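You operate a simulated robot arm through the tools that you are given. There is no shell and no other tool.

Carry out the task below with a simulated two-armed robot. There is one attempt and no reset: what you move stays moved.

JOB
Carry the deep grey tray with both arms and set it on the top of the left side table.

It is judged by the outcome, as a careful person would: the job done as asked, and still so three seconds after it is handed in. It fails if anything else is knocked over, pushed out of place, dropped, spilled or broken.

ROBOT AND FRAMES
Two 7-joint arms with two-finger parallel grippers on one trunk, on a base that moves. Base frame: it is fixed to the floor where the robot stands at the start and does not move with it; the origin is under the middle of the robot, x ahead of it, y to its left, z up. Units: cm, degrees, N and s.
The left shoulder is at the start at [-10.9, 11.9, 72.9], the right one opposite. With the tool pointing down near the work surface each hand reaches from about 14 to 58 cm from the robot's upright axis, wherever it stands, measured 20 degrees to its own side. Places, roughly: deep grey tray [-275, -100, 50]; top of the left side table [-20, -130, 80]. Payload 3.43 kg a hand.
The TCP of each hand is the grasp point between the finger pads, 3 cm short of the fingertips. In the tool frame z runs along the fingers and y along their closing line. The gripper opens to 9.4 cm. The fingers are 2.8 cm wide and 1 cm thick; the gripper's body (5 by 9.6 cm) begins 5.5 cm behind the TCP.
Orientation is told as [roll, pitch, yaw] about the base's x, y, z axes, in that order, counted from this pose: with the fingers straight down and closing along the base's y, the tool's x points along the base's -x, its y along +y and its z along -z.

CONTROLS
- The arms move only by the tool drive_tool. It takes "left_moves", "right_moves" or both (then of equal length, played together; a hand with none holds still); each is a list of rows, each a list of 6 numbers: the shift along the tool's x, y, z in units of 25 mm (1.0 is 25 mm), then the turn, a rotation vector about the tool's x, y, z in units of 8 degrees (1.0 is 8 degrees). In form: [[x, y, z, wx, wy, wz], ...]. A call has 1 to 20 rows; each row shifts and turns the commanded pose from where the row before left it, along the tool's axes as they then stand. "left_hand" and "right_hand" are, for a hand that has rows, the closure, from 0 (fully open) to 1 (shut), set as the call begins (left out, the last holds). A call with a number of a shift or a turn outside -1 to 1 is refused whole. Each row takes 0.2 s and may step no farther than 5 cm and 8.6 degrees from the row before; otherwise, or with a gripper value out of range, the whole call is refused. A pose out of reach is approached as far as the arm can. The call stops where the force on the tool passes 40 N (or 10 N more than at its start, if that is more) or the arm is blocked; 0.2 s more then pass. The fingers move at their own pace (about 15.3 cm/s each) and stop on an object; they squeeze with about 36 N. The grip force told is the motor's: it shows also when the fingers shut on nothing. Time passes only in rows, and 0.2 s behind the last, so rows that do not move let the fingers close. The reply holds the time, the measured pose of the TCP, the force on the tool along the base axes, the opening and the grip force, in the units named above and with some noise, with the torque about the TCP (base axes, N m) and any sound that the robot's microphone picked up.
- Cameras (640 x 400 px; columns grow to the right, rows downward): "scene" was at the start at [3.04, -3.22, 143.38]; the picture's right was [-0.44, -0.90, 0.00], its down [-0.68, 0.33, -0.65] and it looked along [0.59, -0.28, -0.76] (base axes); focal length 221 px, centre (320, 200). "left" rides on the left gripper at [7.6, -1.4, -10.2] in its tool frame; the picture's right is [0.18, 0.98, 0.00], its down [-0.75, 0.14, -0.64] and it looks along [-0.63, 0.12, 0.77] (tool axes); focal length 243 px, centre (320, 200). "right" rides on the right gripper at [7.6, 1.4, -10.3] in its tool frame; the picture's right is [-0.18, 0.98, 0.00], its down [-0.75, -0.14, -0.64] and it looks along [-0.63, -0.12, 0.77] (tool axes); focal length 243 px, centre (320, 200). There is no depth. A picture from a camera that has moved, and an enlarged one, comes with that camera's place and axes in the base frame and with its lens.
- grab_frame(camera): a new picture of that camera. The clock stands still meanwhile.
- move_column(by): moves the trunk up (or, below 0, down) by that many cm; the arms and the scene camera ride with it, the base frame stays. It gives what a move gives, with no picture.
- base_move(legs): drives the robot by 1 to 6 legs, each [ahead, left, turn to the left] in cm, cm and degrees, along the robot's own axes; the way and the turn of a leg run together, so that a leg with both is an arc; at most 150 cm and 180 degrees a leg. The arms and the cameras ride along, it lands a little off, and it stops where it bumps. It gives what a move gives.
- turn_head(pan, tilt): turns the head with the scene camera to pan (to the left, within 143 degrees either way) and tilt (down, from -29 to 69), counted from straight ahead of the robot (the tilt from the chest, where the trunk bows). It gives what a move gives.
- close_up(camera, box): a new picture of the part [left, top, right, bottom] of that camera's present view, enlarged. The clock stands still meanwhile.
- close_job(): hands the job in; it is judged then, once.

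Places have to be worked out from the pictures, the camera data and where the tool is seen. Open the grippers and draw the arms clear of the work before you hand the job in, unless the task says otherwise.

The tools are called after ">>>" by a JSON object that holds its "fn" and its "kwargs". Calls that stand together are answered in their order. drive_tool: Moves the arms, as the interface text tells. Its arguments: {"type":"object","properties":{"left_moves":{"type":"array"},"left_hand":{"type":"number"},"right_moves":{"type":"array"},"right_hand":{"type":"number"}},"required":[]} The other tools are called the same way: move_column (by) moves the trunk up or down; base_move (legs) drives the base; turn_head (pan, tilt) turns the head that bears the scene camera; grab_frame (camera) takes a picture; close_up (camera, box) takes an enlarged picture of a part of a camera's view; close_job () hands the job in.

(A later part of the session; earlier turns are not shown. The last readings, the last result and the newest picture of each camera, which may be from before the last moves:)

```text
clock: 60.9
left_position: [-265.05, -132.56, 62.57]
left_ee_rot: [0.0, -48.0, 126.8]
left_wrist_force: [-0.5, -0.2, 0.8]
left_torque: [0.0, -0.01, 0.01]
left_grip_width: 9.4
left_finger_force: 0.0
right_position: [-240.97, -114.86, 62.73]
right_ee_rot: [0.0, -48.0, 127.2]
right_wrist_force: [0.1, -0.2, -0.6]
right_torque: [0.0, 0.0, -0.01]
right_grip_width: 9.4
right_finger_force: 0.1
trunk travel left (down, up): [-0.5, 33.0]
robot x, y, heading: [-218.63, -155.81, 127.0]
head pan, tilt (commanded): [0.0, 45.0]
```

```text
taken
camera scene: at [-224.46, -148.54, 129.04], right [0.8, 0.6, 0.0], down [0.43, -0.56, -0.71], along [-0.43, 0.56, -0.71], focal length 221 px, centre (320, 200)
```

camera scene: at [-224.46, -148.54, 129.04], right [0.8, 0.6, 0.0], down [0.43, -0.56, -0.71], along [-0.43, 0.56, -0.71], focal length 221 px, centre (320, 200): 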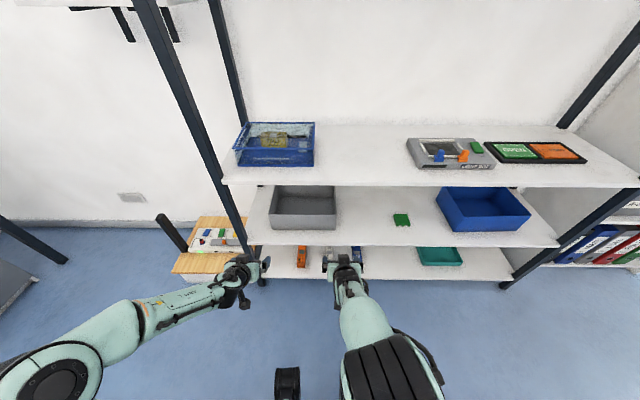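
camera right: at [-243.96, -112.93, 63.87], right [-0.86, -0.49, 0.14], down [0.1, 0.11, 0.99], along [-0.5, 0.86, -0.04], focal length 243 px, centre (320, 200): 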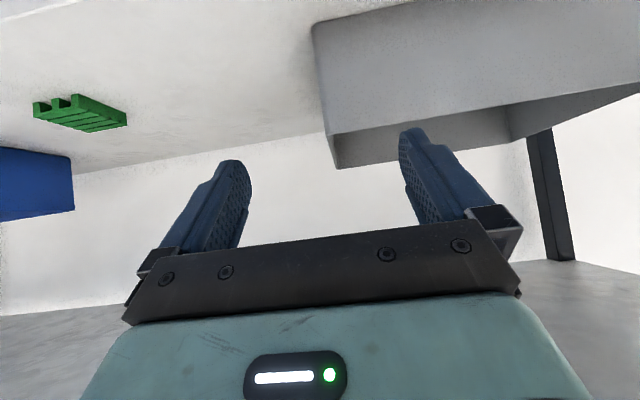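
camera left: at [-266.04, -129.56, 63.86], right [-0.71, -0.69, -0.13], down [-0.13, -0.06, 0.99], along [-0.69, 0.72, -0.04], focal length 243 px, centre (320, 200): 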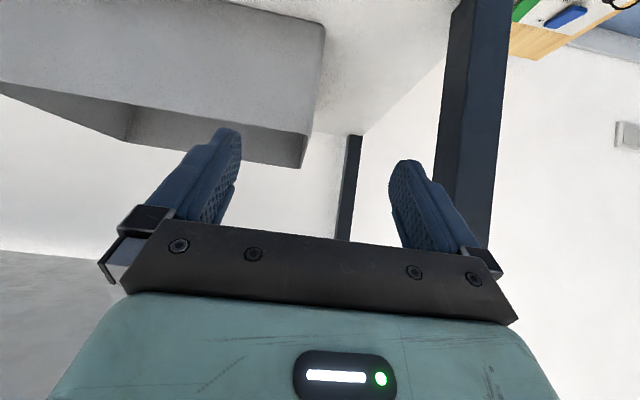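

The left forearm still slants. I dry-run the extension here in free space to see how the left forearm lies at full reach.

>>> {"fn": "drive_tool", "kwargs": {"left_moves": [[0, 0, 0.9, 0, 0, 0], [0, 0, 0.9, 0, 0, 0], [0, 0, 0.9, 0, 0, 0], [0, 0, 0.9, 0, 0, 0], [0, 0, 0.9, 0, 0, 0]], "right_moves": [[0, 0, 0.9, 0, 0, 0], [0, 0, 0.9, 0, 0, 0], [0, 0, 0.9, 0, 0, 0], [0, 0, 0.9, 0, 0, 0], [0, 0, 0.9, 0, 0, 0]]}}

>>> {"fn": "grab_frame", "kwargs": {"camera": "scene"}}

>>> {"fn": "turn_head", "kwargs": {"pan": 25, "tilt": 55}}

>>> {"fn": "grab_frame", "kwargs": {"camera": "scene"}}

```text
clock: 62.1
left_position: [-270.06, -125.95, 55.22]
left_ee_rot: [0.1, -47.9, 126.8]
left_wrist_force: [-0.7, -0.1, 0.5]
left_torque: [0.0, -0.01, 0.0]
left_grip_width: 9.39
left_finger_force: 0.1
right_position: [-246.11, -107.9, 55.19]
right_ee_rot: [0.0, -48.1, 127.2]
right_wrist_force: [0.0, 0.7, 0.3]
right_torque: [0.0, 0.0, 0.01]
right_grip_width: 9.39
right_finger_force: 0.0
trunk travel left (down, up): [-0.5, 33.0]
robot x, y, heading: [-218.48, -155.76, 126.9]
head pan, tilt (commanded): [0.0, 45.0]
```

```text
taken
camera scene: at [-224.46, -148.5, 129.04], right [0.8, 0.6, 0.0], down [0.43, -0.56, -0.71], along [-0.43, 0.56, -0.71], focal length 221 px, centre (320, 200)
```

scene: 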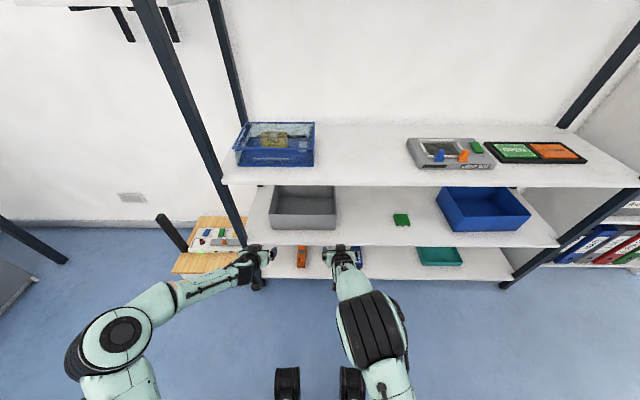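

```text
clock: 63.0
left_position: [-270.04, -125.93, 55.34]
left_ee_rot: [0.2, -48.0, 126.8]
left_wrist_force: [0.5, 0.4, 0.5]
left_torque: [-0.04, 0.0, -0.02]
left_grip_width: 9.41
left_finger_force: 0.0
right_position: [-246.03, -107.91, 55.32]
right_ee_rot: [0.0, -48.0, 127.3]
right_wrist_force: [0.4, -0.5, -0.2]
right_torque: [-0.02, -0.03, 0.04]
right_grip_width: 9.41
right_finger_force: 0.1
trunk travel left (down, up): [-0.5, 33.0]
robot x, y, heading: [-218.77, -155.71, 127.2]
head pan, tilt (commanded): [25.0, 55.0]
```

```text
taken
camera scene: at [-225.9, -151.63, 127.7], right [0.47, 0.88, 0.0], down [0.72, -0.38, -0.57], along [-0.51, 0.27, -0.82], focal length 221 px, centre (320, 200)
```

scene: 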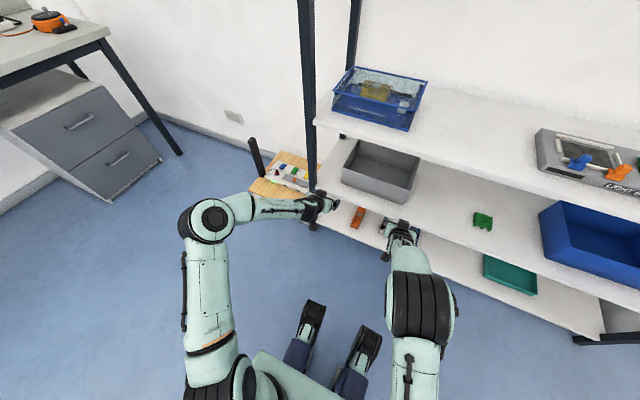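

I'll enlarge the left forearm region, to judge how its line runs relative to the rack's post.

>>> {"fn": "close_up", "kwargs": {"camera": "scene", "box": [160, 120, 460, 300]}}

>>> {"fn": "turn_head", "kwargs": {"pan": 35, "tilt": 40}}

>>> {"fn": "grab_frame", "kwargs": {"camera": "scene"}}

>>> {"fn": "grab_frame", "kwargs": {"camera": "right"}}

```text
2.13 times, centred on (310, 210) of scene
camera zoom: at [-225.9, -151.63, 127.7], right [0.47, 0.88, 0.0], down [0.72, -0.38, -0.57], along [-0.51, 0.27, -0.82], focal length 472 px, centre (341, 179)
```

zoom: 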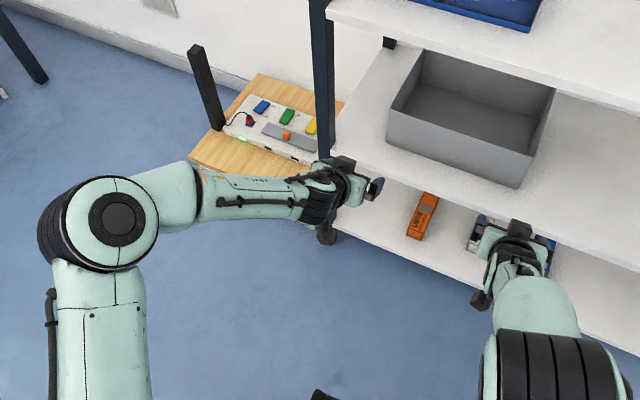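

```text
clock: 63.7
left_position: [-270.05, -126.06, 55.33]
left_ee_rot: [0.1, -48.0, 126.8]
left_wrist_force: [-0.9, -0.1, 0.7]
left_torque: [-0.04, 0.02, 0.03]
left_grip_width: 9.4
left_finger_force: 0.0
right_position: [-246.01, -107.87, 55.35]
right_ee_rot: [0.0, -48.0, 127.2]
right_wrist_force: [0.0, 0.0, -0.4]
right_torque: [0.01, 0.02, 0.0]
right_grip_width: 9.38
right_finger_force: 0.0
trunk travel left (down, up): [-0.5, 33.0]
robot x, y, heading: [-218.8, -155.44, 127.2]
head pan, tilt (commanded): [35.0, 40.0]
```

```text
taken
camera scene: at [-227.62, -152.39, 129.76], right [0.31, 0.95, 0.0], down [0.61, -0.2, -0.77], along [-0.73, 0.23, -0.64], focal length 221 px, centre (320, 200)
```

scene: 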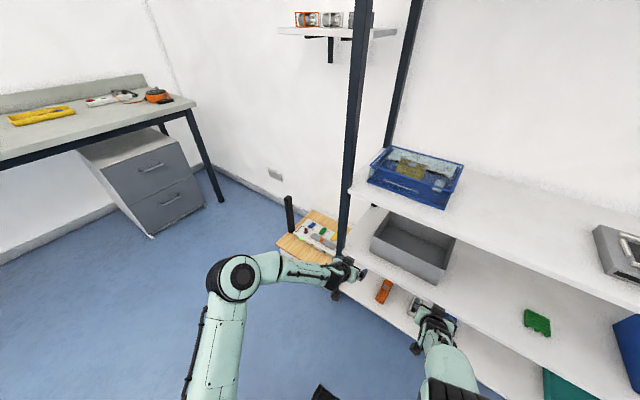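

```text
taken
camera right: at [-239.68, -118.97, 56.41], right [-0.86, -0.5, 0.14], down [0.1, 0.11, 0.99], along [-0.51, 0.86, -0.04], focal length 243 px, centre (320, 200)
```

right: 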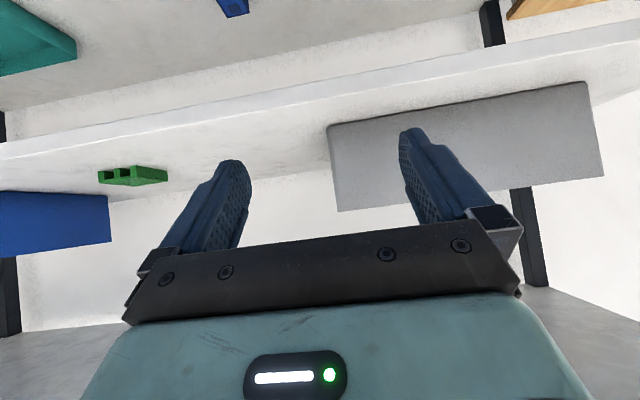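

The left elbow flares out sideways in the horizontal plane, so its forearm would hit the rack's front post, while the right elbow bends in a vertical plane. I try to swing the left elbow in by yawing the left hand leftward in free space until the wrist forces the elbow to move.

>>> {"fn": "drive_tool", "kwargs": {"left_moves": [[0, 0, 0, -0.74, 0, -0.67], [0, 0, 0, -0.74, 0, -0.67], [0, 0, 0, -0.74, 0, -0.67], [0, 0, 0, -0.74, 0, -0.67], [0, 0, 0, -0.74, 0, -0.67]]}}

>>> {"fn": "grab_frame", "kwargs": {"camera": "scene"}}

```text
clock: 64.9
left_position: [-270.02, -125.88, 55.27]
left_ee_rot: [0.0, -48.0, 167.0]
left_wrist_force: [0.4, -0.6, 0.2]
left_torque: [-0.01, 0.0, -0.01]
left_grip_width: 9.42
left_finger_force: 0.0
right_position: [-246.19, -107.9, 55.16]
right_ee_rot: [0.0, -48.0, 127.2]
right_wrist_force: [0.1, -0.1, 0.0]
right_torque: [-0.01, 0.01, 0.04]
right_grip_width: 9.39
right_finger_force: 0.2
trunk travel left (down, up): [-0.5, 33.0]
robot x, y, heading: [-218.99, -155.51, 127.1]
head pan, tilt (commanded): [35.0, 40.0]
```

```text
taken
camera scene: at [-227.62, -152.39, 129.77], right [0.31, 0.95, 0.0], down [0.61, -0.2, -0.77], along [-0.73, 0.23, -0.64], focal length 221 px, centre (320, 200)
```

scene: 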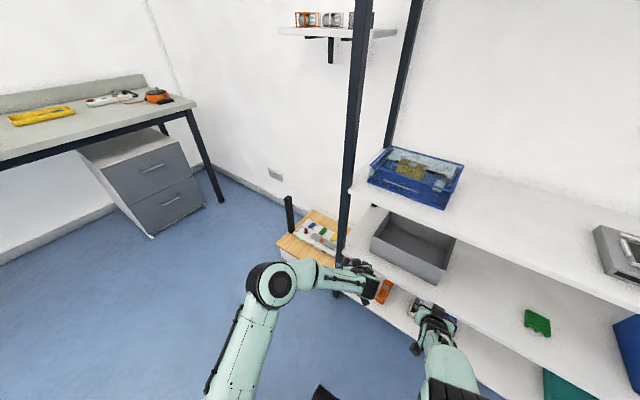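

The elbow followed without changing plane. I yaw back, retract, and bring the left hand closer in to a pose that should be infeasible in the flared-out branch. The right arm flipped that way earlier.

>>> {"fn": "drive_tool", "kwargs": {"left_moves": [[0, 0, 0, 0.74, 0, 0.67], [0, 0, 0, 0.74, 0, 0.67], [0, 0, 0, 0.74, 0, 0.67], [0, 0, 0, 0.74, 0, 0.67], [0, 0, 0, 0.74, 0, 0.67], [0, 0, -0.9, 0, 0, 0], [0, 0, -0.9, 0, 0, 0], [0, 0, -0.9, 0, 0, 0], [0, 0, -0.9, 0, 0, 0], [0, 0, -0.9, 0, 0, 0], [0, -0.8, 0, 0, 0, 0], [0, -0.8, 0, 0, 0, 0], [0, -0.8, 0, 0, 0, 0], [0.335, 0, -0.37, 0, 0, 0], [0.335, 0, -0.37, 0, 0, 0], [0.335, 0, -0.37, 0, 0, 0]]}}

>>> {"fn": "grab_frame", "kwargs": {"camera": "scene"}}

```text
clock: 68.3
left_position: [-258.07, -131.83, 62.71]
left_ee_rot: [0.2, -48.1, 126.9]
left_wrist_force: [-0.6, -0.4, -0.8]
left_torque: [0.05, 0.03, 0.03]
left_grip_width: 9.38
left_finger_force: 0.0
right_position: [-246.09, -107.94, 55.28]
right_ee_rot: [0.1, -48.0, 127.2]
right_wrist_force: [0.5, -0.4, 0.1]
right_torque: [0.02, -0.01, -0.01]
right_grip_width: 9.4
right_finger_force: 0.1
trunk travel left (down, up): [-0.5, 33.0]
robot x, y, heading: [-218.99, -155.39, 127.4]
head pan, tilt (commanded): [35.0, 40.0]
```

```text
taken
camera scene: at [-227.62, -152.4, 129.77], right [0.31, 0.95, 0.0], down [0.61, -0.2, -0.77], along [-0.73, 0.23, -0.64], focal length 221 px, centre (320, 200)
```

scene: 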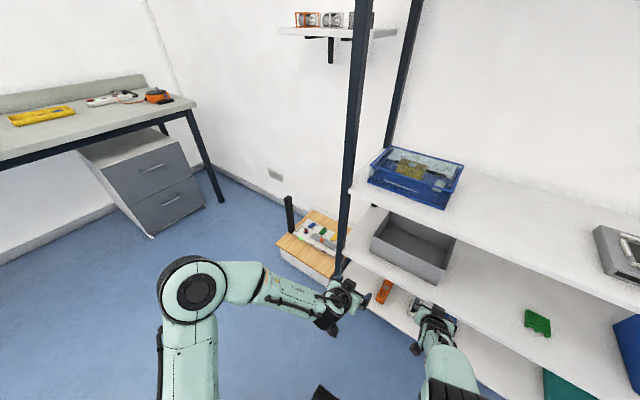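

Still the flared branch, though now more tightly bent. I continue pulling the left hand back and watch for the elbow to re-plan.

>>> {"fn": "drive_tool", "kwargs": {"left_moves": [[0.5, 0, -0.555, 0, 0, 0], [0.5, 0, -0.555, 0, 0, 0], [0.5, 0, -0.555, 0, 0, 0], [0.5, 0, -0.555, 0, 0, 0], [0, 0, 0, 0, 0, 0]]}}

>>> {"fn": "turn_head", "kwargs": {"pan": 15, "tilt": 55}}

>>> {"fn": "grab_frame", "kwargs": {"camera": "scene"}}

```text
clock: 69.5
left_position: [-253.41, -137.93, 62.55]
left_ee_rot: [0.0, -48.0, 126.8]
left_wrist_force: [-0.4, -0.2, -0.4]
left_torque: [0.01, -0.01, -0.01]
left_grip_width: 9.42
left_finger_force: 0.1
right_position: [-246.19, -107.95, 55.31]
right_ee_rot: [0.0, -48.0, 127.2]
right_wrist_force: [0.0, 0.0, -0.1]
right_torque: [0.03, -0.02, -0.02]
right_grip_width: 9.39
right_finger_force: 0.1
trunk travel left (down, up): [-0.5, 33.0]
robot x, y, heading: [-219.15, -155.18, 127.3]
head pan, tilt (commanded): [35.0, 40.0]
```

```text
clock: 70.4
left_position: [-253.37, -137.91, 62.62]
left_ee_rot: [0.2, -48.1, 126.8]
left_wrist_force: [0.1, -0.8, 0.1]
left_torque: [-0.01, -0.02, -0.01]
left_grip_width: 9.39
left_finger_force: 0.0
right_position: [-246.15, -107.99, 55.22]
right_ee_rot: [0.0, -48.1, 127.2]
right_wrist_force: [-0.8, -0.1, 0.2]
right_torque: [0.02, 0.03, 0.0]
right_grip_width: 9.4
right_finger_force: 0.0
trunk travel left (down, up): [-0.5, 33.0]
robot x, y, heading: [-218.78, -155.53, 127.2]
head pan, tilt (commanded): [15.0, 55.0]
```

```text
taken
camera scene: at [-225.23, -150.58, 127.7], right [0.61, 0.79, 0.0], down [0.65, -0.5, -0.57], along [-0.45, 0.35, -0.82], focal length 221 px, centre (320, 200)
```

scene: 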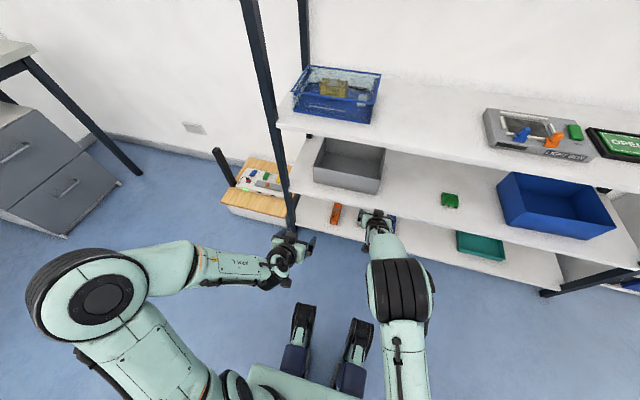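

The left arm is still in the flared branch. I push the left hand's pitch further up (free space) to provoke the solver into the other elbow branch, then look.

>>> {"fn": "drive_tool", "kwargs": {"left_moves": [[0, 0, 0, 0, -1, 0], [0, 0, 0, 0, -1, 0], [0, 0, 0, 0, -1, 0], [0, 0, 0, 0, -1, 0], [0, 0, 0, 0, -1, 0], [0, 0, 0, 0, 0, 0]]}}

>>> {"fn": "grab_frame", "kwargs": {"camera": "scene"}}

```text
clock: 71.8
left_position: [-254.49, -136.36, 62.68]
left_ee_rot: [0.2, -63.9, 126.7]
left_wrist_force: [0.6, 0.3, 0.5]
left_torque: [-0.01, 0.01, 0.0]
left_grip_width: 9.4
left_finger_force: 0.1
left hand out of reach, approached as far as the arm can: row 1, 2, 3, 4, 5
right_position: [-246.15, -107.93, 55.21]
right_ee_rot: [0.0, -48.0, 127.2]
right_wrist_force: [0.8, -1.0, -0.1]
right_torque: [0.02, -0.04, 0.02]
right_grip_width: 9.38
right_finger_force: 0.1
trunk travel left (down, up): [-0.5, 33.0]
robot x, y, heading: [-218.86, -155.66, 127.1]
head pan, tilt (commanded): [15.0, 55.0]
```

```text
taken
camera scene: at [-225.22, -150.58, 127.7], right [0.61, 0.79, 0.0], down [0.65, -0.5, -0.57], along [-0.45, 0.35, -0.82], focal length 221 px, centre (320, 200)
```

scene: 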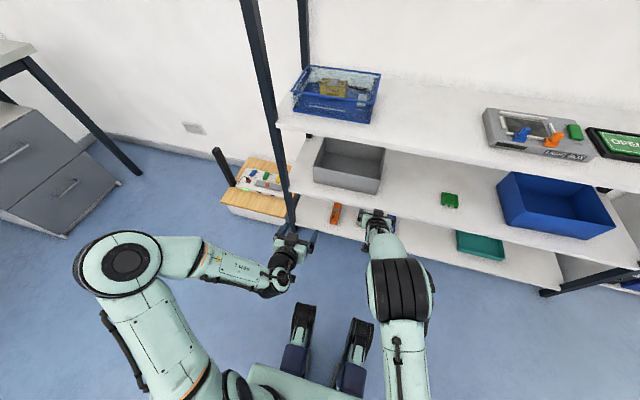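

The solver only slid a little. I'll use another trick: roll the left hand clockwise about its own axis past the wrist-roll limit so the elbow must swing up, then roll back.

>>> {"fn": "drive_tool", "kwargs": {"left_moves": [[0, 0, 0, 0, 0.9, 0], [0, 0, 0, 0, 0.9, 0], [0, 0, 0, 0, 0, 1], [0, 0, 0, 0, 0, 1], [0, 0, 0, 0, 0, 1], [0, 0, 0, 0, 0, 1], [0, 0, 0, 0, 0, 1], [0, 0, 0, 0, 0, 1], [0, 0, 0, 0, 0, 1], [0, 0, 0, 0, 0, 1], [0, 0, 0, 0, 0, 1], [0, 0, 0, 0, 0, 1]]}}

>>> {"fn": "grab_frame", "kwargs": {"camera": "scene"}}

```text
clock: 74.4
left_position: [-254.63, -136.18, 62.69]
left_ee_rot: [49.1, -7.4, 43.4]
left_wrist_force: [0.0, -0.3, 0.0]
left_torque: [-0.02, 0.02, -0.03]
left_grip_width: 9.38
left_finger_force: 0.0
right_position: [-246.15, -107.75, 55.28]
right_ee_rot: [0.0, -48.0, 127.2]
right_wrist_force: [-0.3, 0.1, -0.4]
right_torque: [-0.01, 0.01, 0.02]
right_grip_width: 9.4
right_finger_force: 0.1
trunk travel left (down, up): [-0.5, 33.0]
robot x, y, heading: [-219.1, -155.49, 127.2]
head pan, tilt (commanded): [15.0, 55.0]
```

```text
taken
camera scene: at [-225.22, -150.58, 127.7], right [0.61, 0.79, 0.0], down [0.65, -0.5, -0.57], along [-0.45, 0.35, -0.82], focal length 221 px, centre (320, 200)
```

scene: 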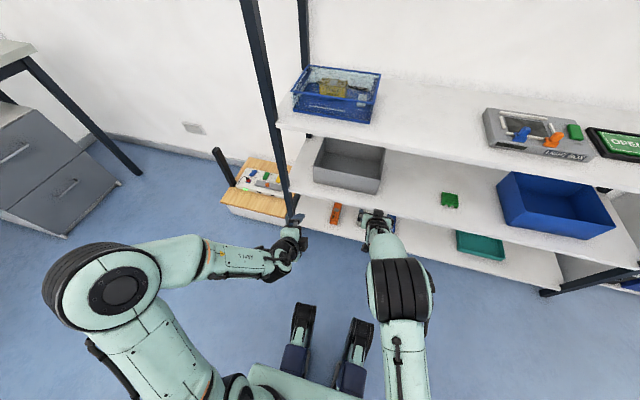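

It took 80° of roll without reaching a limit. I continue the roll to find the wrist limit.

>>> {"fn": "drive_tool", "kwargs": {"left_moves": [[0, 0, 0, 0, 0, 1], [0, 0, 0, 0, 0, 1], [0, 0, 0, 0, 0, 1], [0, 0, 0, 0, 0, 1], [0, 0, 0, 0, 0, 1], [0, 0, 0, 0, 0, 1], [0, 0, 0, 0, 0, 1], [0, 0, 0, 0, 0, 1], [0, 0, 0, 0, 0, 1], [0, 0, 0, 0, 0, 1], [0, 0, 0, 0, 0, 1], [0, 0, 0, 0, 0, 1]]}}

>>> {"fn": "grab_frame", "kwargs": {"camera": "scene"}}

```text
clock: 77.0
left_position: [-254.79, -136.17, 62.67]
left_ee_rot: [4.4, 49.5, -47.2]
left_wrist_force: [-0.7, -0.5, -0.1]
left_torque: [0.02, 0.02, -0.01]
left_grip_width: 9.41
left_finger_force: 0.0
right_position: [-246.11, -107.9, 55.12]
right_ee_rot: [0.0, -48.0, 127.3]
right_wrist_force: [0.9, -0.3, 0.3]
right_torque: [0.01, 0.0, 0.01]
right_grip_width: 9.43
right_finger_force: 0.1
trunk travel left (down, up): [-0.5, 33.0]
robot x, y, heading: [-219.06, -155.9, 127.3]
head pan, tilt (commanded): [15.0, 55.0]
```

```text
taken
camera scene: at [-225.22, -150.58, 127.7], right [0.61, 0.79, 0.0], down [0.65, -0.5, -0.57], along [-0.45, 0.35, -0.82], focal length 221 px, centre (320, 200)
```

scene: 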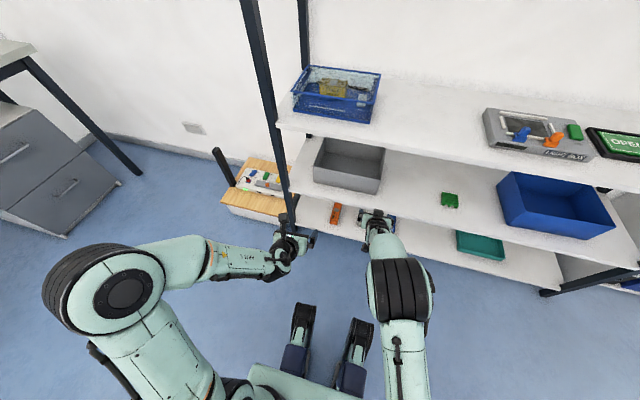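

Even 176° has not hit a limit. I keep rolling to find it.

>>> {"fn": "drive_tool", "kwargs": {"left_moves": [[0, 0, 0, 0, 0, 1], [0, 0, 0, 0, 0, 1], [0, 0, 0, 0, 0, 1], [0, 0, 0, 0, 0, 1], [0, 0, 0, 0, 0, 1], [0, 0, 0, 0, 0, 1], [0, 0, 0, 0, 0, 1], [0, 0, 0, 0, 0, 1], [0, 0, 0, 0, 0, 1], [0, 0, 0, 0, 0, 1], [0, 0, 0, 0, 0, 1], [0, 0, 0, 0, 0, 1]]}}

>>> {"fn": "grab_frame", "kwargs": {"camera": "scene"}}

```text
clock: 79.6
left_position: [-254.6, -136.36, 62.77]
left_ee_rot: [-49.5, -1.8, -144.5]
left_wrist_force: [-0.1, 0.2, -0.1]
left_torque: [-0.02, -0.01, 0.01]
left_grip_width: 9.41
left_finger_force: 0.0
right_position: [-246.11, -107.93, 55.3]
right_ee_rot: [0.0, -48.0, 127.2]
right_wrist_force: [-0.1, 0.4, 0.2]
right_torque: [-0.01, 0.0, -0.03]
right_grip_width: 9.42
right_finger_force: 0.0
trunk travel left (down, up): [-0.5, 33.0]
robot x, y, heading: [-218.79, -155.68, 127.2]
head pan, tilt (commanded): [15.0, 55.0]
```

```text
taken
camera scene: at [-225.22, -150.58, 127.7], right [0.61, 0.79, 0.0], down [0.65, -0.5, -0.57], along [-0.45, 0.35, -0.82], focal length 221 px, centre (320, 200)
```

scene: 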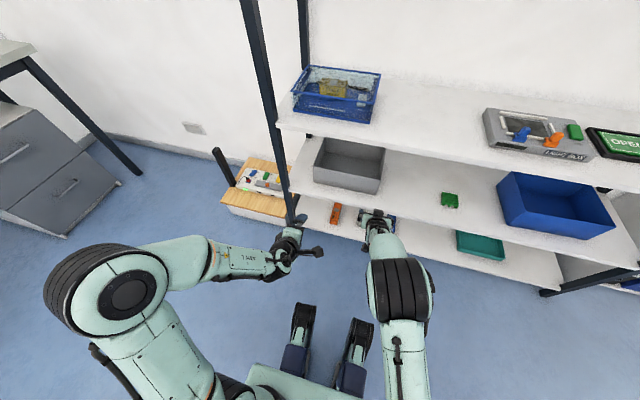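

The wrist roll has essentially no limit, so that trick won't move the elbow. I roll back and return the left hand to fingers-down, then replay the path that made the right arm choose the vertical elbow plane.

>>> {"fn": "drive_tool", "kwargs": {"left_moves": [[0, 0, 0, 0, 0, -1], [0, 0, 0, 0, 0, -1], [0, 0, 0, 0, 0, -1], [0, 0, 0, 0, 0, -1], [0, 0, 0, 0, 0, -1], [0, 0, 0, 0, 0, -1], [0, 0, 0, 0, 0, -1], [0, 0, 0, 0, 0, -1], [0, 0, 0, 0, 0, -1], [0, 0, 0, 0, 0, -1], [0, 0, 0, 0, 0, -1], [0, 0, 0, 0, 0, -1], [0, 0, 0, 0, 0, -1], [0, 0, 0, 0, 0, -1], [0, 0, 0, 0, 0, -1], [0, 0, 0, 0, 0, -1], [0, 0, 0, 0, 0, -1], [0, 0, 0, 0, 0, -1], [0, 0, 0, 0, 0, -1], [0, 0, 0, 0, 0, -1]]}}

>>> {"fn": "drive_tool", "kwargs": {"left_moves": [[0, 0, 0, 0, 0, -1], [0, 0, 0, 0, 0, -1], [0, 0, 0, 0, 0, -1], [0, 0, 0, 0, 0, -1], [0, 0, 0, 0, 0, -1], [0, 0, 0, 0, 0, -1], [0, 0, 0, 0, 0, -1], [0, 0, 0, 0, 0, -1], [0, 0, 0, 0, 0, -1], [0, 0, 0, 0, 0, -1], [0, 0, 0, 0, 0, -1], [0, 0, 0, 0, 0, -1], [0, 0, 0, 0, 0, -1], [0, 0, 0, 0, 0, -1]]}}

>>> {"fn": "grab_frame", "kwargs": {"camera": "scene"}}

```text
clock: 83.8
left_position: [-254.57, -136.33, 62.88]
left_ee_rot: [47.5, 16.4, 22.3]
left_wrist_force: [0.7, -0.5, 1.1]
left_torque: [0.01, -0.01, -0.02]
left_grip_width: 9.41
left_finger_force: 0.0
right_position: [-246.15, -107.84, 55.3]
right_ee_rot: [0.0, -48.0, 127.2]
right_wrist_force: [0.2, -0.7, 0.4]
right_torque: [0.01, -0.01, -0.02]
right_grip_width: 9.4
right_finger_force: 0.1
trunk travel left (down, up): [-0.5, 33.0]
robot x, y, heading: [-219.05, -155.88, 127.1]
head pan, tilt (commanded): [15.0, 55.0]
```

```text
clock: 86.8
left_position: [-254.71, -136.09, 62.79]
left_ee_rot: [0.0, -49.5, 126.9]
left_wrist_force: [1.0, 0.3, 0.7]
left_torque: [-0.01, 0.02, -0.02]
left_grip_width: 9.41
left_finger_force: 0.0
right_position: [-246.19, -107.92, 55.22]
right_ee_rot: [0.1, -48.0, 127.2]
right_wrist_force: [0.5, 0.7, -0.1]
right_torque: [-0.05, 0.0, 0.0]
right_grip_width: 9.39
right_finger_force: 0.0
trunk travel left (down, up): [-0.5, 33.0]
robot x, y, heading: [-218.69, -155.64, 127.1]
head pan, tilt (commanded): [15.0, 55.0]
```

```text
taken
camera scene: at [-225.22, -150.58, 127.7], right [0.61, 0.79, 0.0], down [0.65, -0.5, -0.57], along [-0.45, 0.35, -0.82], focal length 221 px, centre (320, 200)
```

scene: 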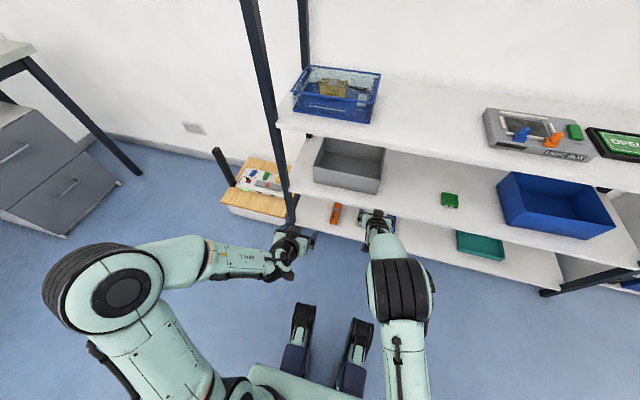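

The left elbow needs a deliberate re-orientation. I'll take the left arm out to my free left side and stretch it almost straight, where rolling the hand also turns the upper arm. Then I'll roll it clockwise and re-bend it so the elbow comes up. First I move it left and yaw the hand outward.

>>> {"fn": "drive_tool", "kwargs": {"left_moves": [[0.186, 1, -0.217, 0, 0, 0], [0.186, 1, -0.217, 0, 0, 0], [0.186, 1, -0.217, 0, 0, 0], [0.186, 1, -0.217, 0, 0, 0], [0.186, 1, -0.217, 0, 0, 0], [0.186, 1, -0.217, 0, 0, 0], [0.186, 1, -0.217, 0, 0, 0], [0.186, 1, -0.217, 0, 0, 0], [0.186, 1, -0.217, 0, 0, 0], [0.186, 1, -0.217, 0, 0, 0], [0.186, 1, -0.217, 0, 0, 0], [0.186, 1, -0.217, 0, 0, 0], [0, 0, 0, -0.76, 0, -0.65], [0, 0, 0, -0.76, 0, -0.65], [0, 0, 0, -0.76, 0, -0.65], [0, 0, 0, -0.76, 0, -0.65], [0, 0, 0, -0.76, 0, -0.65], [0, 0, 0, -0.76, 0, -0.65]]}}

>>> {"fn": "turn_head", "kwargs": {"pan": 50, "tilt": 50}}

>>> {"fn": "grab_frame", "kwargs": {"camera": "scene"}}

```text
clock: 90.6
left_position: [-273.08, -160.65, 62.56]
left_ee_rot: [0.0, -49.6, 175.1]
left_wrist_force: [0.1, -0.2, 0.3]
left_torque: [-0.01, -0.04, 0.02]
left_grip_width: 9.44
left_finger_force: 0.0
left hand out of reach, approached as far as the arm can: row 2, 3
right_position: [-246.17, -107.95, 55.22]
right_ee_rot: [0.0, -48.0, 127.3]
right_wrist_force: [-0.1, -0.2, -0.3]
right_torque: [-0.04, -0.01, 0.01]
right_grip_width: 9.38
right_finger_force: 0.0
trunk travel left (down, up): [-0.5, 33.0]
robot x, y, heading: [-218.95, -155.37, 127.3]
head pan, tilt (commanded): [15.0, 55.0]
```

```text
clock: 91.6
left_position: [-273.06, -160.52, 62.55]
left_ee_rot: [0.1, -49.6, 174.8]
left_wrist_force: [-1.0, -0.7, 0.3]
left_torque: [0.01, -0.02, -0.02]
left_grip_width: 9.39
left_finger_force: 0.0
right_position: [-246.18, -107.91, 55.32]
right_ee_rot: [0.0, -48.0, 127.2]
right_wrist_force: [0.5, 0.5, 0.4]
right_torque: [0.01, 0.0, 0.01]
right_grip_width: 9.41
right_finger_force: 0.1
trunk travel left (down, up): [-0.5, 33.0]
robot x, y, heading: [-219.03, -155.82, 127.4]
head pan, tilt (commanded): [50.0, 50.0]
```

```text
taken
camera scene: at [-227.22, -154.61, 128.35], right [0.05, 1.0, 0.0], down [0.77, -0.04, -0.64], along [-0.64, 0.03, -0.77], focal length 221 px, centre (320, 200)
```

scene: 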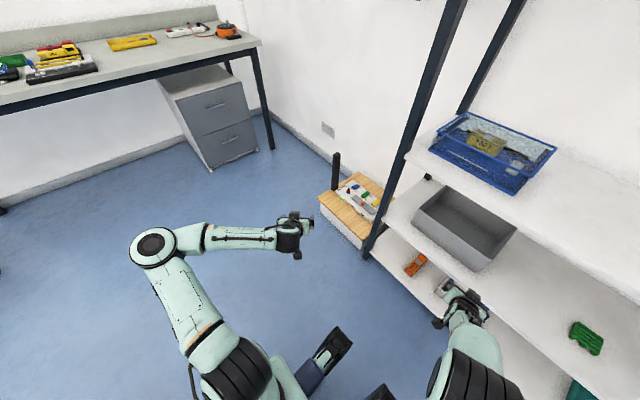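

The elbow is still outside. I pitch the hand level and extend outward to my left to straighten the arm.

>>> {"fn": "drive_tool", "kwargs": {"left_moves": [[0, 0, 0, 0, -1, 0], [0, 0, 0, 0, -1, 0], [0, 0, 0, 0, -1, 0], [0, 0, 0, 0, -1, 0], [0, 0, 1, 0, 0, 0], [0, 0, 1, 0, 0, 0], [0, 0, 1, 0, 0, 0], [0, 0, 1, 0, 0, 0], [0, 0, 1, 0, 0, 0], [0, 0, 1, 0, 0, 0], [0, 0, 1, 0, 0, 0], [0, 0, 1, 0, 0, 0]]}}

>>> {"fn": "grab_frame", "kwargs": {"camera": "scene"}}

```text
clock: 94.2
left_position: [-290.86, -159.88, 58.21]
left_ee_rot: [0.3, -69.5, 174.8]
left_wrist_force: [0.0, 0.0, -0.1]
left_torque: [0.01, -0.05, 0.01]
left_grip_width: 9.38
left_finger_force: 0.1
left hand out of reach, approached as far as the arm can: row 3, 4, 8, 9, 10, 12
right_position: [-246.08, -107.93, 55.12]
right_ee_rot: [0.0, -48.0, 127.2]
right_wrist_force: [-0.1, -0.2, 0.1]
right_torque: [0.0, 0.03, 0.0]
right_grip_width: 9.39
right_finger_force: 0.1
trunk travel left (down, up): [-0.5, 33.0]
robot x, y, heading: [-218.99, -156.01, 127.1]
head pan, tilt (commanded): [50.0, 50.0]
```

```text
taken
camera scene: at [-227.23, -154.62, 128.35], right [0.05, 1.0, 0.0], down [0.77, -0.04, -0.64], along [-0.64, 0.03, -0.77], focal length 221 px, centre (320, 200)
```

scene: 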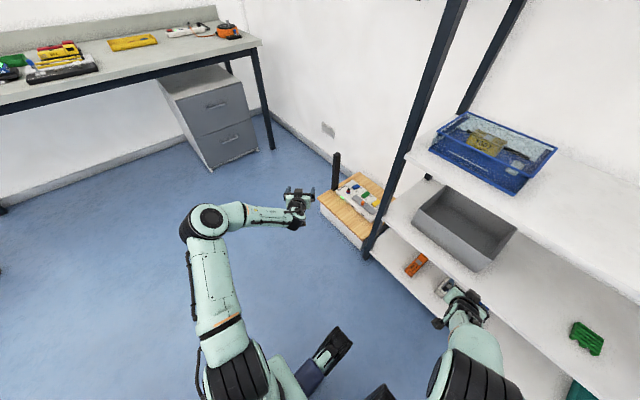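

The arm is unfolding but the wrist is near its bend limit. I continue outward with a slight yaw back toward the forearm's direction to let the elbow straighten.

>>> {"fn": "drive_tool", "kwargs": {"left_moves": [[0, 0, 0.8, 0.5, 0, 0.3], [0, 0, 0.8, 0.5, 0, 0.3], [0, 0, 0.8, 0.5, 0, 0.3], [0, 0.2, 0.8, 0, 0, 0], [0, 0.2, 0.8, 0, 0, 0], [0, 0.4, 0.8, 0, 0, 0], [0, 0.4, 0.8, 0, 0, 0], [0, 0.4, 0.8, 0, 0, 0]]}}

>>> {"fn": "grab_frame", "kwargs": {"camera": "scene"}}

```text
clock: 96.0
left_position: [-302.8, -155.71, 53.41]
left_ee_rot: [-0.3, -68.1, 161.9]
left_wrist_force: [0.8, -0.4, 0.4]
left_torque: [-0.04, 0.03, 0.0]
left_grip_width: 9.4
left_finger_force: 0.0
left hand out of reach, approached as far as the arm can: row 1, 2
right_position: [-246.18, -107.97, 55.37]
right_ee_rot: [0.1, -47.9, 127.1]
right_wrist_force: [0.3, 0.3, 0.6]
right_torque: [-0.04, -0.03, 0.03]
right_grip_width: 9.4
right_finger_force: 0.1
trunk travel left (down, up): [-0.5, 33.0]
robot x, y, heading: [-219.0, -155.87, 127.2]
head pan, tilt (commanded): [50.0, 50.0]
```

```text
taken
camera scene: at [-227.22, -154.61, 128.35], right [0.05, 1.0, 0.0], down [0.77, -0.04, -0.64], along [-0.64, 0.03, -0.77], focal length 221 px, centre (320, 200)
```

scene: 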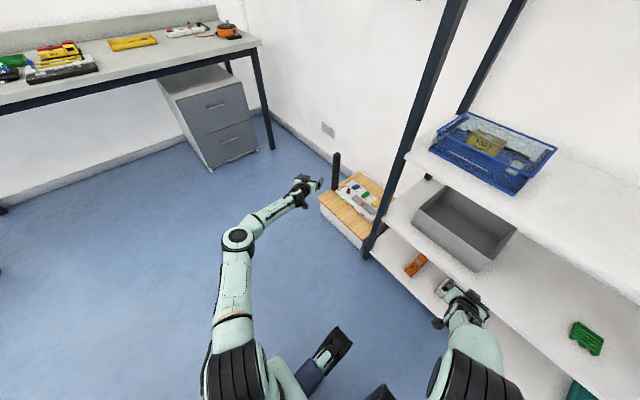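

The arm is unfolding well. I extend a little farther horizontally, keeping clear above the small wooden bench, to get near straight.

>>> {"fn": "drive_tool", "kwargs": {"left_moves": [[-0.37, 0.2, 0.85, 0, 0, 0], [-0.37, 0.2, 0.85, 0, 0, 0], [-0.37, 0.2, 0.85, 0, 0, 0], [0, 0, 0, 0, 0, 0]]}}

>>> {"fn": "grab_frame", "kwargs": {"camera": "scene"}}

```text
clock: 97.0
left_position: [-306.63, -155.69, 51.78]
left_ee_rot: [-0.8, -67.3, 163.0]
left_wrist_force: [0.7, 0.1, -0.8]
left_torque: [0.01, 0.03, 0.01]
left_grip_width: 9.37
left_finger_force: 0.1
left hand out of reach, approached as far as the arm can: row 2, 3
right_position: [-246.21, -107.96, 55.35]
right_ee_rot: [0.0, -48.0, 127.2]
right_wrist_force: [0.6, 0.4, -0.3]
right_torque: [0.0, 0.01, 0.02]
right_grip_width: 9.39
right_finger_force: 0.1
trunk travel left (down, up): [-0.5, 33.0]
robot x, y, heading: [-219.18, -155.58, 127.1]
head pan, tilt (commanded): [50.0, 50.0]
```

```text
taken
camera scene: at [-227.22, -154.63, 128.35], right [0.05, 1.0, 0.0], down [0.77, -0.04, -0.64], along [-0.64, 0.03, -0.77], focal length 221 px, centre (320, 200)
```

scene: 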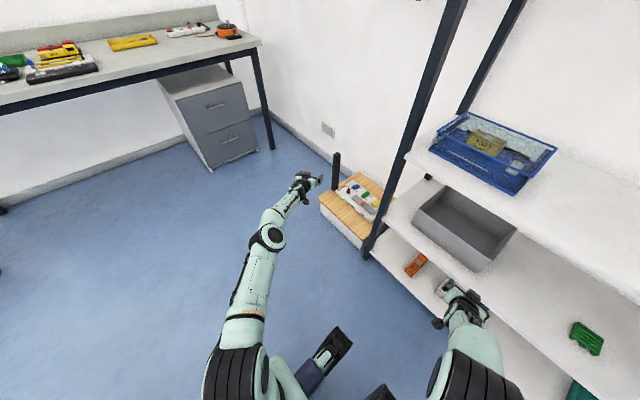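

The arm is now almost straight. I ease back 1 cm and roll the hand clockwise about the arm axis, so part of the roll goes into the upper arm.

>>> {"fn": "drive_tool", "kwargs": {"left_moves": [[0, 0, -0.4, 0, 0, 0], [0, 0, 0, 0, 0, 1], [0, 0, 0, 0, 0, 1], [0, 0, 0, 0, 0, 1], [0, 0, 0, 0, 0, 1], [0, 0, 0, 0, 0, 1], [0, 0, 0, 0, 0, 1], [0, 0, 0, 0, 0, 1], [0, 0, 0, 0, 0, 1], [0, 0, 0, 0, 0, 1], [0, 0, 0, 0, 0, 1], [0, 0, 0, 0, 0, 1], [0, 0, 0, 0, 0, 1], [0, 0, 0, 0, 0, 1], [0, 0, 0, 0, 0, 1], [0, 0, 0, 0, 0, 1], [0, 0, 0, 0, 0, 1]]}}

>>> {"fn": "close_up", "kwargs": {"camera": "scene", "box": [180, 140, 380, 400]}}

```text
clock: 100.6
left_position: [-305.61, -155.84, 52.2]
left_ee_rot: [62.9, 34.9, 55.1]
left_wrist_force: [0.1, 0.2, 1.1]
left_torque: [0.03, -0.04, -0.03]
left_grip_width: 9.44
left_finger_force: 0.1
left hand out of reach, approached as far as the arm can: row 1
right_position: [-246.06, -108.01, 55.15]
right_ee_rot: [0.0, -48.0, 127.2]
right_wrist_force: [0.9, -0.4, -0.6]
right_torque: [0.04, -0.03, -0.02]
right_grip_width: 9.39
right_finger_force: 0.0
trunk travel left (down, up): [-0.5, 33.0]
robot x, y, heading: [-219.18, -155.56, 127.1]
head pan, tilt (commanded): [50.0, 50.0]
```

```text
1.54 times, centred on (280, 270) of scene
camera zoom: at [-227.22, -154.62, 128.35], right [0.05, 1.0, 0.0], down [0.77, -0.04, -0.64], along [-0.64, 0.03, -0.77], focal length 340 px, centre (382, 92)
```

zoom: 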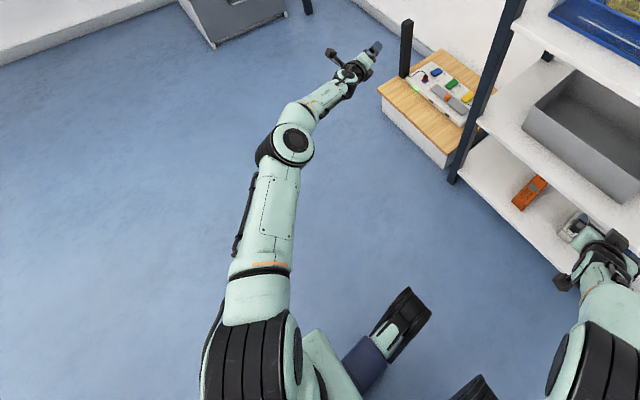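

The elbow disc has hardly turned so far. I continue rolling and compare.

>>> {"fn": "drive_tool", "kwargs": {"left_moves": [[0, 0, 0, 0, 0, 1], [0, 0, 0, 0, 0, 1], [0, 0, 0, 0, 0, 1], [0, 0, 0, 0, 0, 1], [0, 0, 0, 0, 0, 1], [0, 0, 0, 0, 0, 1], [0, 0, 0, 0, 0, 1], [0, 0, 0, 0, 0, 1], [0, 0, 0, 0, 0, 1], [0, 0, 0, 0, 0, 1], [0, 0, 0, 0, 0, 1], [0, 0, 0, 0, 0, 1], [0, 0, 0, 0, 0, 1], [0, 0, 0, 0, 0, 1], [0, 0, 0, 0, 0, 1], [0, 0, 0, 0, 0, 1]]}}

>>> {"fn": "close_up", "kwargs": {"camera": "scene", "box": [180, 140, 380, 400]}}

```text
clock: 104.0
left_position: [-305.6, -155.89, 52.22]
left_ee_rot: [-67.6, 12.9, -103.3]
left_wrist_force: [0.4, 0.3, -0.1]
left_torque: [0.0, 0.01, 0.01]
left_grip_width: 9.41
left_finger_force: 0.0
right_position: [-246.1, -108.02, 55.29]
right_ee_rot: [0.0, -47.9, 127.2]
right_wrist_force: [0.2, -0.1, 0.1]
right_torque: [0.01, 0.0, -0.01]
right_grip_width: 9.38
right_finger_force: 0.0
trunk travel left (down, up): [-0.5, 33.0]
robot x, y, heading: [-218.83, -155.77, 127.4]
head pan, tilt (commanded): [50.0, 50.0]
```

```text
1.54 times, centred on (280, 270) of scene
camera zoom: at [-227.22, -154.62, 128.35], right [0.05, 1.0, 0.0], down [0.77, -0.04, -0.64], along [-0.64, 0.03, -0.77], focal length 340 px, centre (382, 92)
```

zoom: 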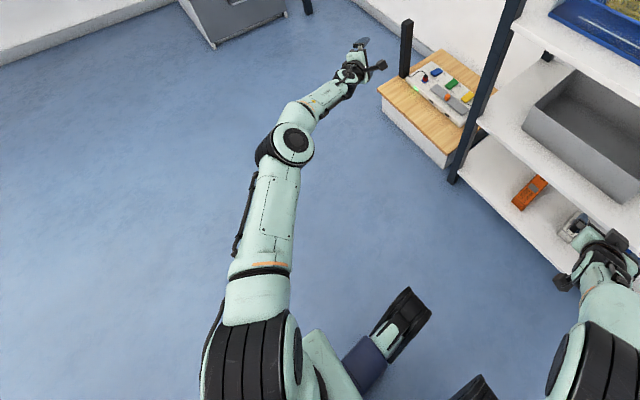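

Rolling only turns the wrist, so stretching alone won't do it. The wrist-bend limit is what forces the elbow, so next I'll fold the arm in and yaw the hand far to the left while pitched down, a pose only the elbow-up branch can reach. First I unroll.

>>> {"fn": "drive_tool", "kwargs": {"left_moves": [[0, 0, 0, 0, 0, -1], [0, 0, 0, 0, 0, -1], [0, 0, 0, 0, 0, -1], [0, 0, 0, 0, 0, -1], [0, 0, 0, 0, 0, -1], [0, 0, 0, 0, 0, -1], [0, 0, 0, 0, 0, -1], [0, 0, 0, 0, 0, -1], [0, 0, 0, 0, 0, -1], [0, 0, 0, 0, 0, -1], [0, 0, 0, 0, 0, -1], [0, 0, 0, 0, 0, -1], [0, 0, 0, 0, 0, -1], [0, 0, 0, 0, 0, -1], [0, 0, 0, 0, 0, -1], [0, 0, 0, 0, 0, -1], [0, 0, 0, 0, 0, -1], [0, 0, 0, 0, 0, -1], [0, 0, 0, 0, 0, -1], [0, 0, 0, 0, 0, -1]]}}

>>> {"fn": "drive_tool", "kwargs": {"left_moves": [[0, 0, 0, 0, 0, -1], [0, 0, 0, 0, 0, -1], [0, 0, 0, 0, 0, -1], [0, 0, 0, 0, 0, -1], [0, 0, 0, 0, 0, -1], [0, 0, 0, 0, 0, -1], [0, 0, 0, 0, 0, -1], [0, 0, 0, 0, 0, -1], [0, 0, 0, 0, 0, -1], [0, 0, 0, 0, 0, -1], [0, 0, 0, 0, 0, -1], [0, 0, 0, 0, 0, -1]]}}

```text
clock: 108.2
left_position: [-305.57, -155.76, 52.14]
left_ee_rot: [68.0, 5.3, 69.4]
left_wrist_force: [-0.4, -0.4, 0.6]
left_torque: [-0.02, -0.04, 0.04]
left_grip_width: 9.39
left_finger_force: 0.1
right_position: [-246.19, -108.0, 55.2]
right_ee_rot: [0.0, -48.0, 127.2]
right_wrist_force: [0.7, 0.8, 0.5]
right_torque: [0.02, 0.0, 0.02]
right_grip_width: 9.39
right_finger_force: 0.2
trunk travel left (down, up): [-0.5, 33.0]
robot x, y, heading: [-218.93, -155.47, 127.3]
head pan, tilt (commanded): [50.0, 50.0]
```

```text
clock: 110.8
left_position: [-305.66, -155.83, 52.27]
left_ee_rot: [-0.6, -68.1, 162.1]
left_wrist_force: [-0.6, 1.2, -0.5]
left_torque: [0.0, 0.02, -0.02]
left_grip_width: 9.43
left_finger_force: 0.0
right_position: [-246.21, -107.81, 55.2]
right_ee_rot: [-0.1, -48.0, 127.2]
right_wrist_force: [-0.4, 1.0, 0.3]
right_torque: [0.01, 0.01, 0.04]
right_grip_width: 9.4
right_finger_force: 0.1
trunk travel left (down, up): [-0.5, 33.0]
robot x, y, heading: [-219.23, -155.14, 127.1]
head pan, tilt (commanded): [50.0, 50.0]
```

Unrolled. Now I retract slightly, yaw the hand further left to about 85° from forward, and pitch it back down.

>>> {"fn": "drive_tool", "kwargs": {"left_moves": [[0, 0, -1, 0, 0, 0], [0, 0, -1, 0, 0, 0], [0, 0, -1, 0, 0, 0], [0, 0, -1, 0, 0, 0], [0, 0, 0, -0.928, 0, -0.373], [0, 0, 0, -0.928, 0, -0.373], [0, 0, 0, -0.928, 0, -0.373], [0, 0, 0, -0.928, 0, -0.373], [0, 0, 0, -0.928, 0, -0.373], [0, 0, 0, -0.928, 0, -0.373], [0, 0, 0, 0, 1, 0], [0, 0, 0, 0, 1, 0], [0, 0, 0, 0, 1, 0]]}}

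>>> {"fn": "grab_frame", "kwargs": {"camera": "scene"}}

```text
clock: 113.6
left_position: [-296.84, -158.67, 55.98]
left_ee_rot: [0.0, -43.9, -150.5]
left_wrist_force: [-0.1, 0.5, 0.4]
left_torque: [0.01, -0.01, -0.04]
left_grip_width: 9.39
left_finger_force: 0.1
right_position: [-246.09, -107.91, 55.13]
right_ee_rot: [0.0, -48.0, 127.2]
right_wrist_force: [0.6, -1.1, -0.4]
right_torque: [0.0, 0.02, 0.01]
right_grip_width: 9.37
right_finger_force: 0.0
trunk travel left (down, up): [-0.5, 33.0]
robot x, y, heading: [-219.0, -155.76, 127.3]
head pan, tilt (commanded): [50.0, 50.0]
```

```text
taken
camera scene: at [-227.22, -154.62, 128.35], right [0.05, 1.0, 0.0], down [0.77, -0.04, -0.64], along [-0.64, 0.03, -0.77], focal length 221 px, centre (320, 200)
```

scene: 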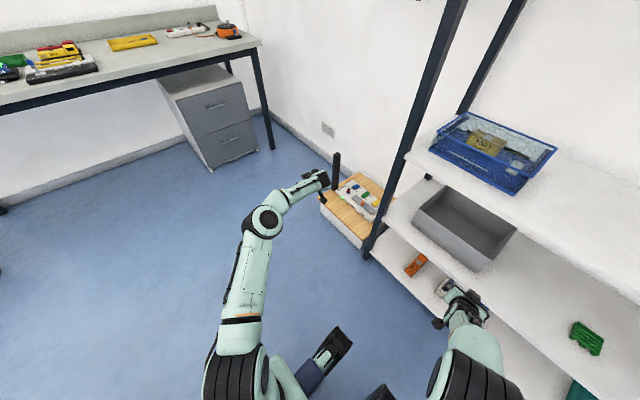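

The hand now points about 82° left of forward. I draw the wrist in toward the body with this orientation, so the elbow should be forced up.

>>> {"fn": "drive_tool", "kwargs": {"left_moves": [[0.657, 0.45, -0.913, 0, 0, 0], [0.657, 0.45, -0.913, 0, 0, 0], [0.657, 0.45, -0.913, 0, 0, 0], [0.657, 0.45, -0.913, 0, 0, 0], [0.657, 0.45, -0.913, 0, 0, 0], [0.657, 0.45, -0.913, 0, 0, 0], [0.657, 0.45, -0.913, 0, 0, 0]]}}

>>> {"fn": "grab_frame", "kwargs": {"camera": "scene"}}

```text
clock: 115.2
left_position: [-275.97, -156.22, 59.43]
left_ee_rot: [0.0, -43.9, -150.6]
left_wrist_force: [0.8, 0.7, -0.2]
left_torque: [0.02, 0.02, -0.03]
left_grip_width: 9.4
left_finger_force: 0.0
right_position: [-246.16, -107.9, 55.27]
right_ee_rot: [0.0, -48.0, 127.2]
right_wrist_force: [-0.7, 0.5, -0.5]
right_torque: [0.0, 0.05, 0.02]
right_grip_width: 9.4
right_finger_force: 0.1
trunk travel left (down, up): [-0.5, 33.0]
robot x, y, heading: [-218.77, -155.77, 127.3]
head pan, tilt (commanded): [50.0, 50.0]
```

```text
taken
camera scene: at [-227.2, -154.62, 128.35], right [0.05, 1.0, 0.0], down [0.77, -0.04, -0.64], along [-0.64, 0.03, -0.77], focal length 221 px, centre (320, 200)
```

scene: 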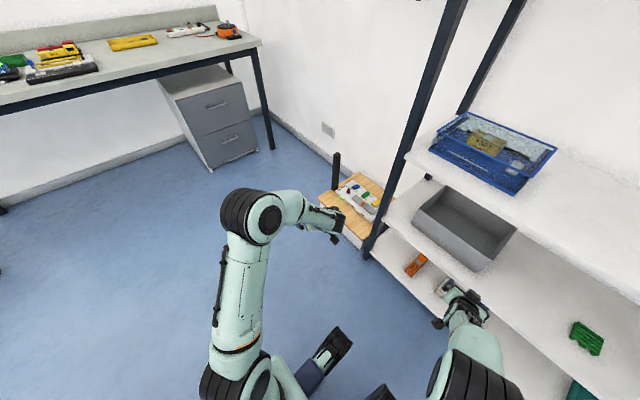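

The elbow is swinging up: its disc now faces sideways instead of upward. I continue drawing in.

>>> {"fn": "drive_tool", "kwargs": {"left_moves": [[0.657, 0.45, -0.913, 0, 0, 0], [0.657, 0.45, -0.913, 0, 0, 0], [0.657, 0.45, -0.913, 0, 0, 0], [0.657, 0.45, -0.913, 0, 0, 0]]}}

>>> {"fn": "grab_frame", "kwargs": {"camera": "scene"}}

```text
clock: 116.2
left_position: [-264.09, -154.56, 61.26]
left_ee_rot: [-0.1, -44.1, -150.4]
left_wrist_force: [-0.8, -0.7, -0.1]
left_torque: [-0.01, -0.02, 0.01]
left_grip_width: 9.42
left_finger_force: 0.1
right_position: [-246.08, -107.84, 55.25]
right_ee_rot: [0.0, -48.0, 127.2]
right_wrist_force: [0.0, 0.0, -0.8]
right_torque: [0.0, -0.01, -0.02]
right_grip_width: 9.4
right_finger_force: 0.1
trunk travel left (down, up): [-0.5, 33.0]
robot x, y, heading: [-218.84, -155.39, 127.5]
head pan, tilt (commanded): [50.0, 50.0]
```

```text
taken
camera scene: at [-227.21, -154.62, 128.35], right [0.05, 1.0, 0.0], down [0.77, -0.04, -0.64], along [-0.64, 0.03, -0.77], focal length 221 px, centre (320, 200)
```

scene: 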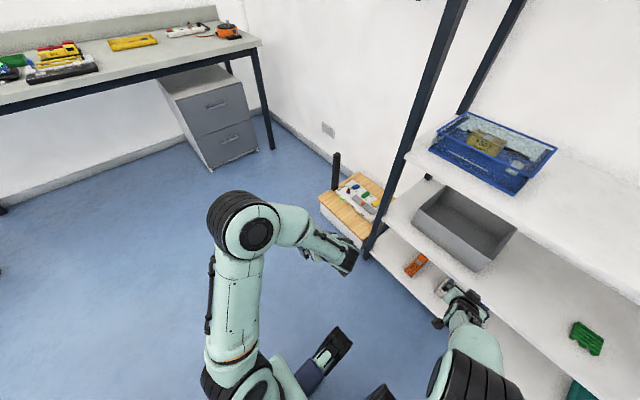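

The elbow is partly up. Now I swing the hand back to pointing forward about its wrist, watching that the elbow stays up.

>>> {"fn": "drive_tool", "kwargs": {"left_moves": [[0, -0.85, 0, 0.695, 0, 0.719], [0, -0.85, 0, 0.695, 0, 0.719], [0, -0.85, 0, 0.695, 0, 0.719], [0, -0.85, 0, 0.695, 0, 0.719], [0, -0.85, 0, 0.695, 0, 0.719], [0, -0.85, 0, 0.695, 0, 0.719], [0, -0.85, 0, 0.695, 0, 0.719], [0, -0.85, 0, 0.695, 0, 0.719], [0, -0.85, 0, 0.695, 0, 0.719], [0, -0.85, 0, 0.695, 0, 0.719]]}}

>>> {"fn": "grab_frame", "kwargs": {"camera": "scene"}}

```text
clock: 118.4
left_position: [-262.11, -135.14, 61.29]
left_ee_rot: [0.0, -44.0, 129.4]
left_wrist_force: [-0.4, -0.2, 0.2]
left_torque: [0.0, -0.01, -0.01]
left_grip_width: 9.42
left_finger_force: 0.1
right_position: [-246.2, -107.93, 55.26]
right_ee_rot: [-0.1, -48.0, 127.3]
right_wrist_force: [0.3, 0.1, 0.2]
right_torque: [0.01, -0.02, -0.02]
right_grip_width: 9.41
right_finger_force: 0.1
trunk travel left (down, up): [-0.5, 33.0]
robot x, y, heading: [-218.97, -156.02, 127.3]
head pan, tilt (commanded): [50.0, 50.0]
```

```text
taken
camera scene: at [-227.22, -154.62, 128.35], right [0.05, 1.0, 0.0], down [0.77, -0.04, -0.64], along [-0.64, 0.03, -0.77], focal length 221 px, centre (320, 200)
```

scene: 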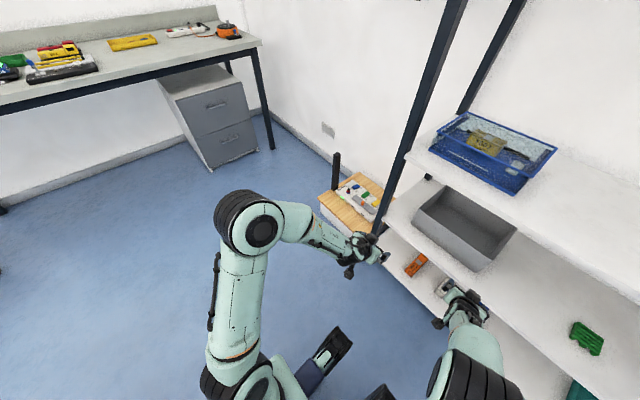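

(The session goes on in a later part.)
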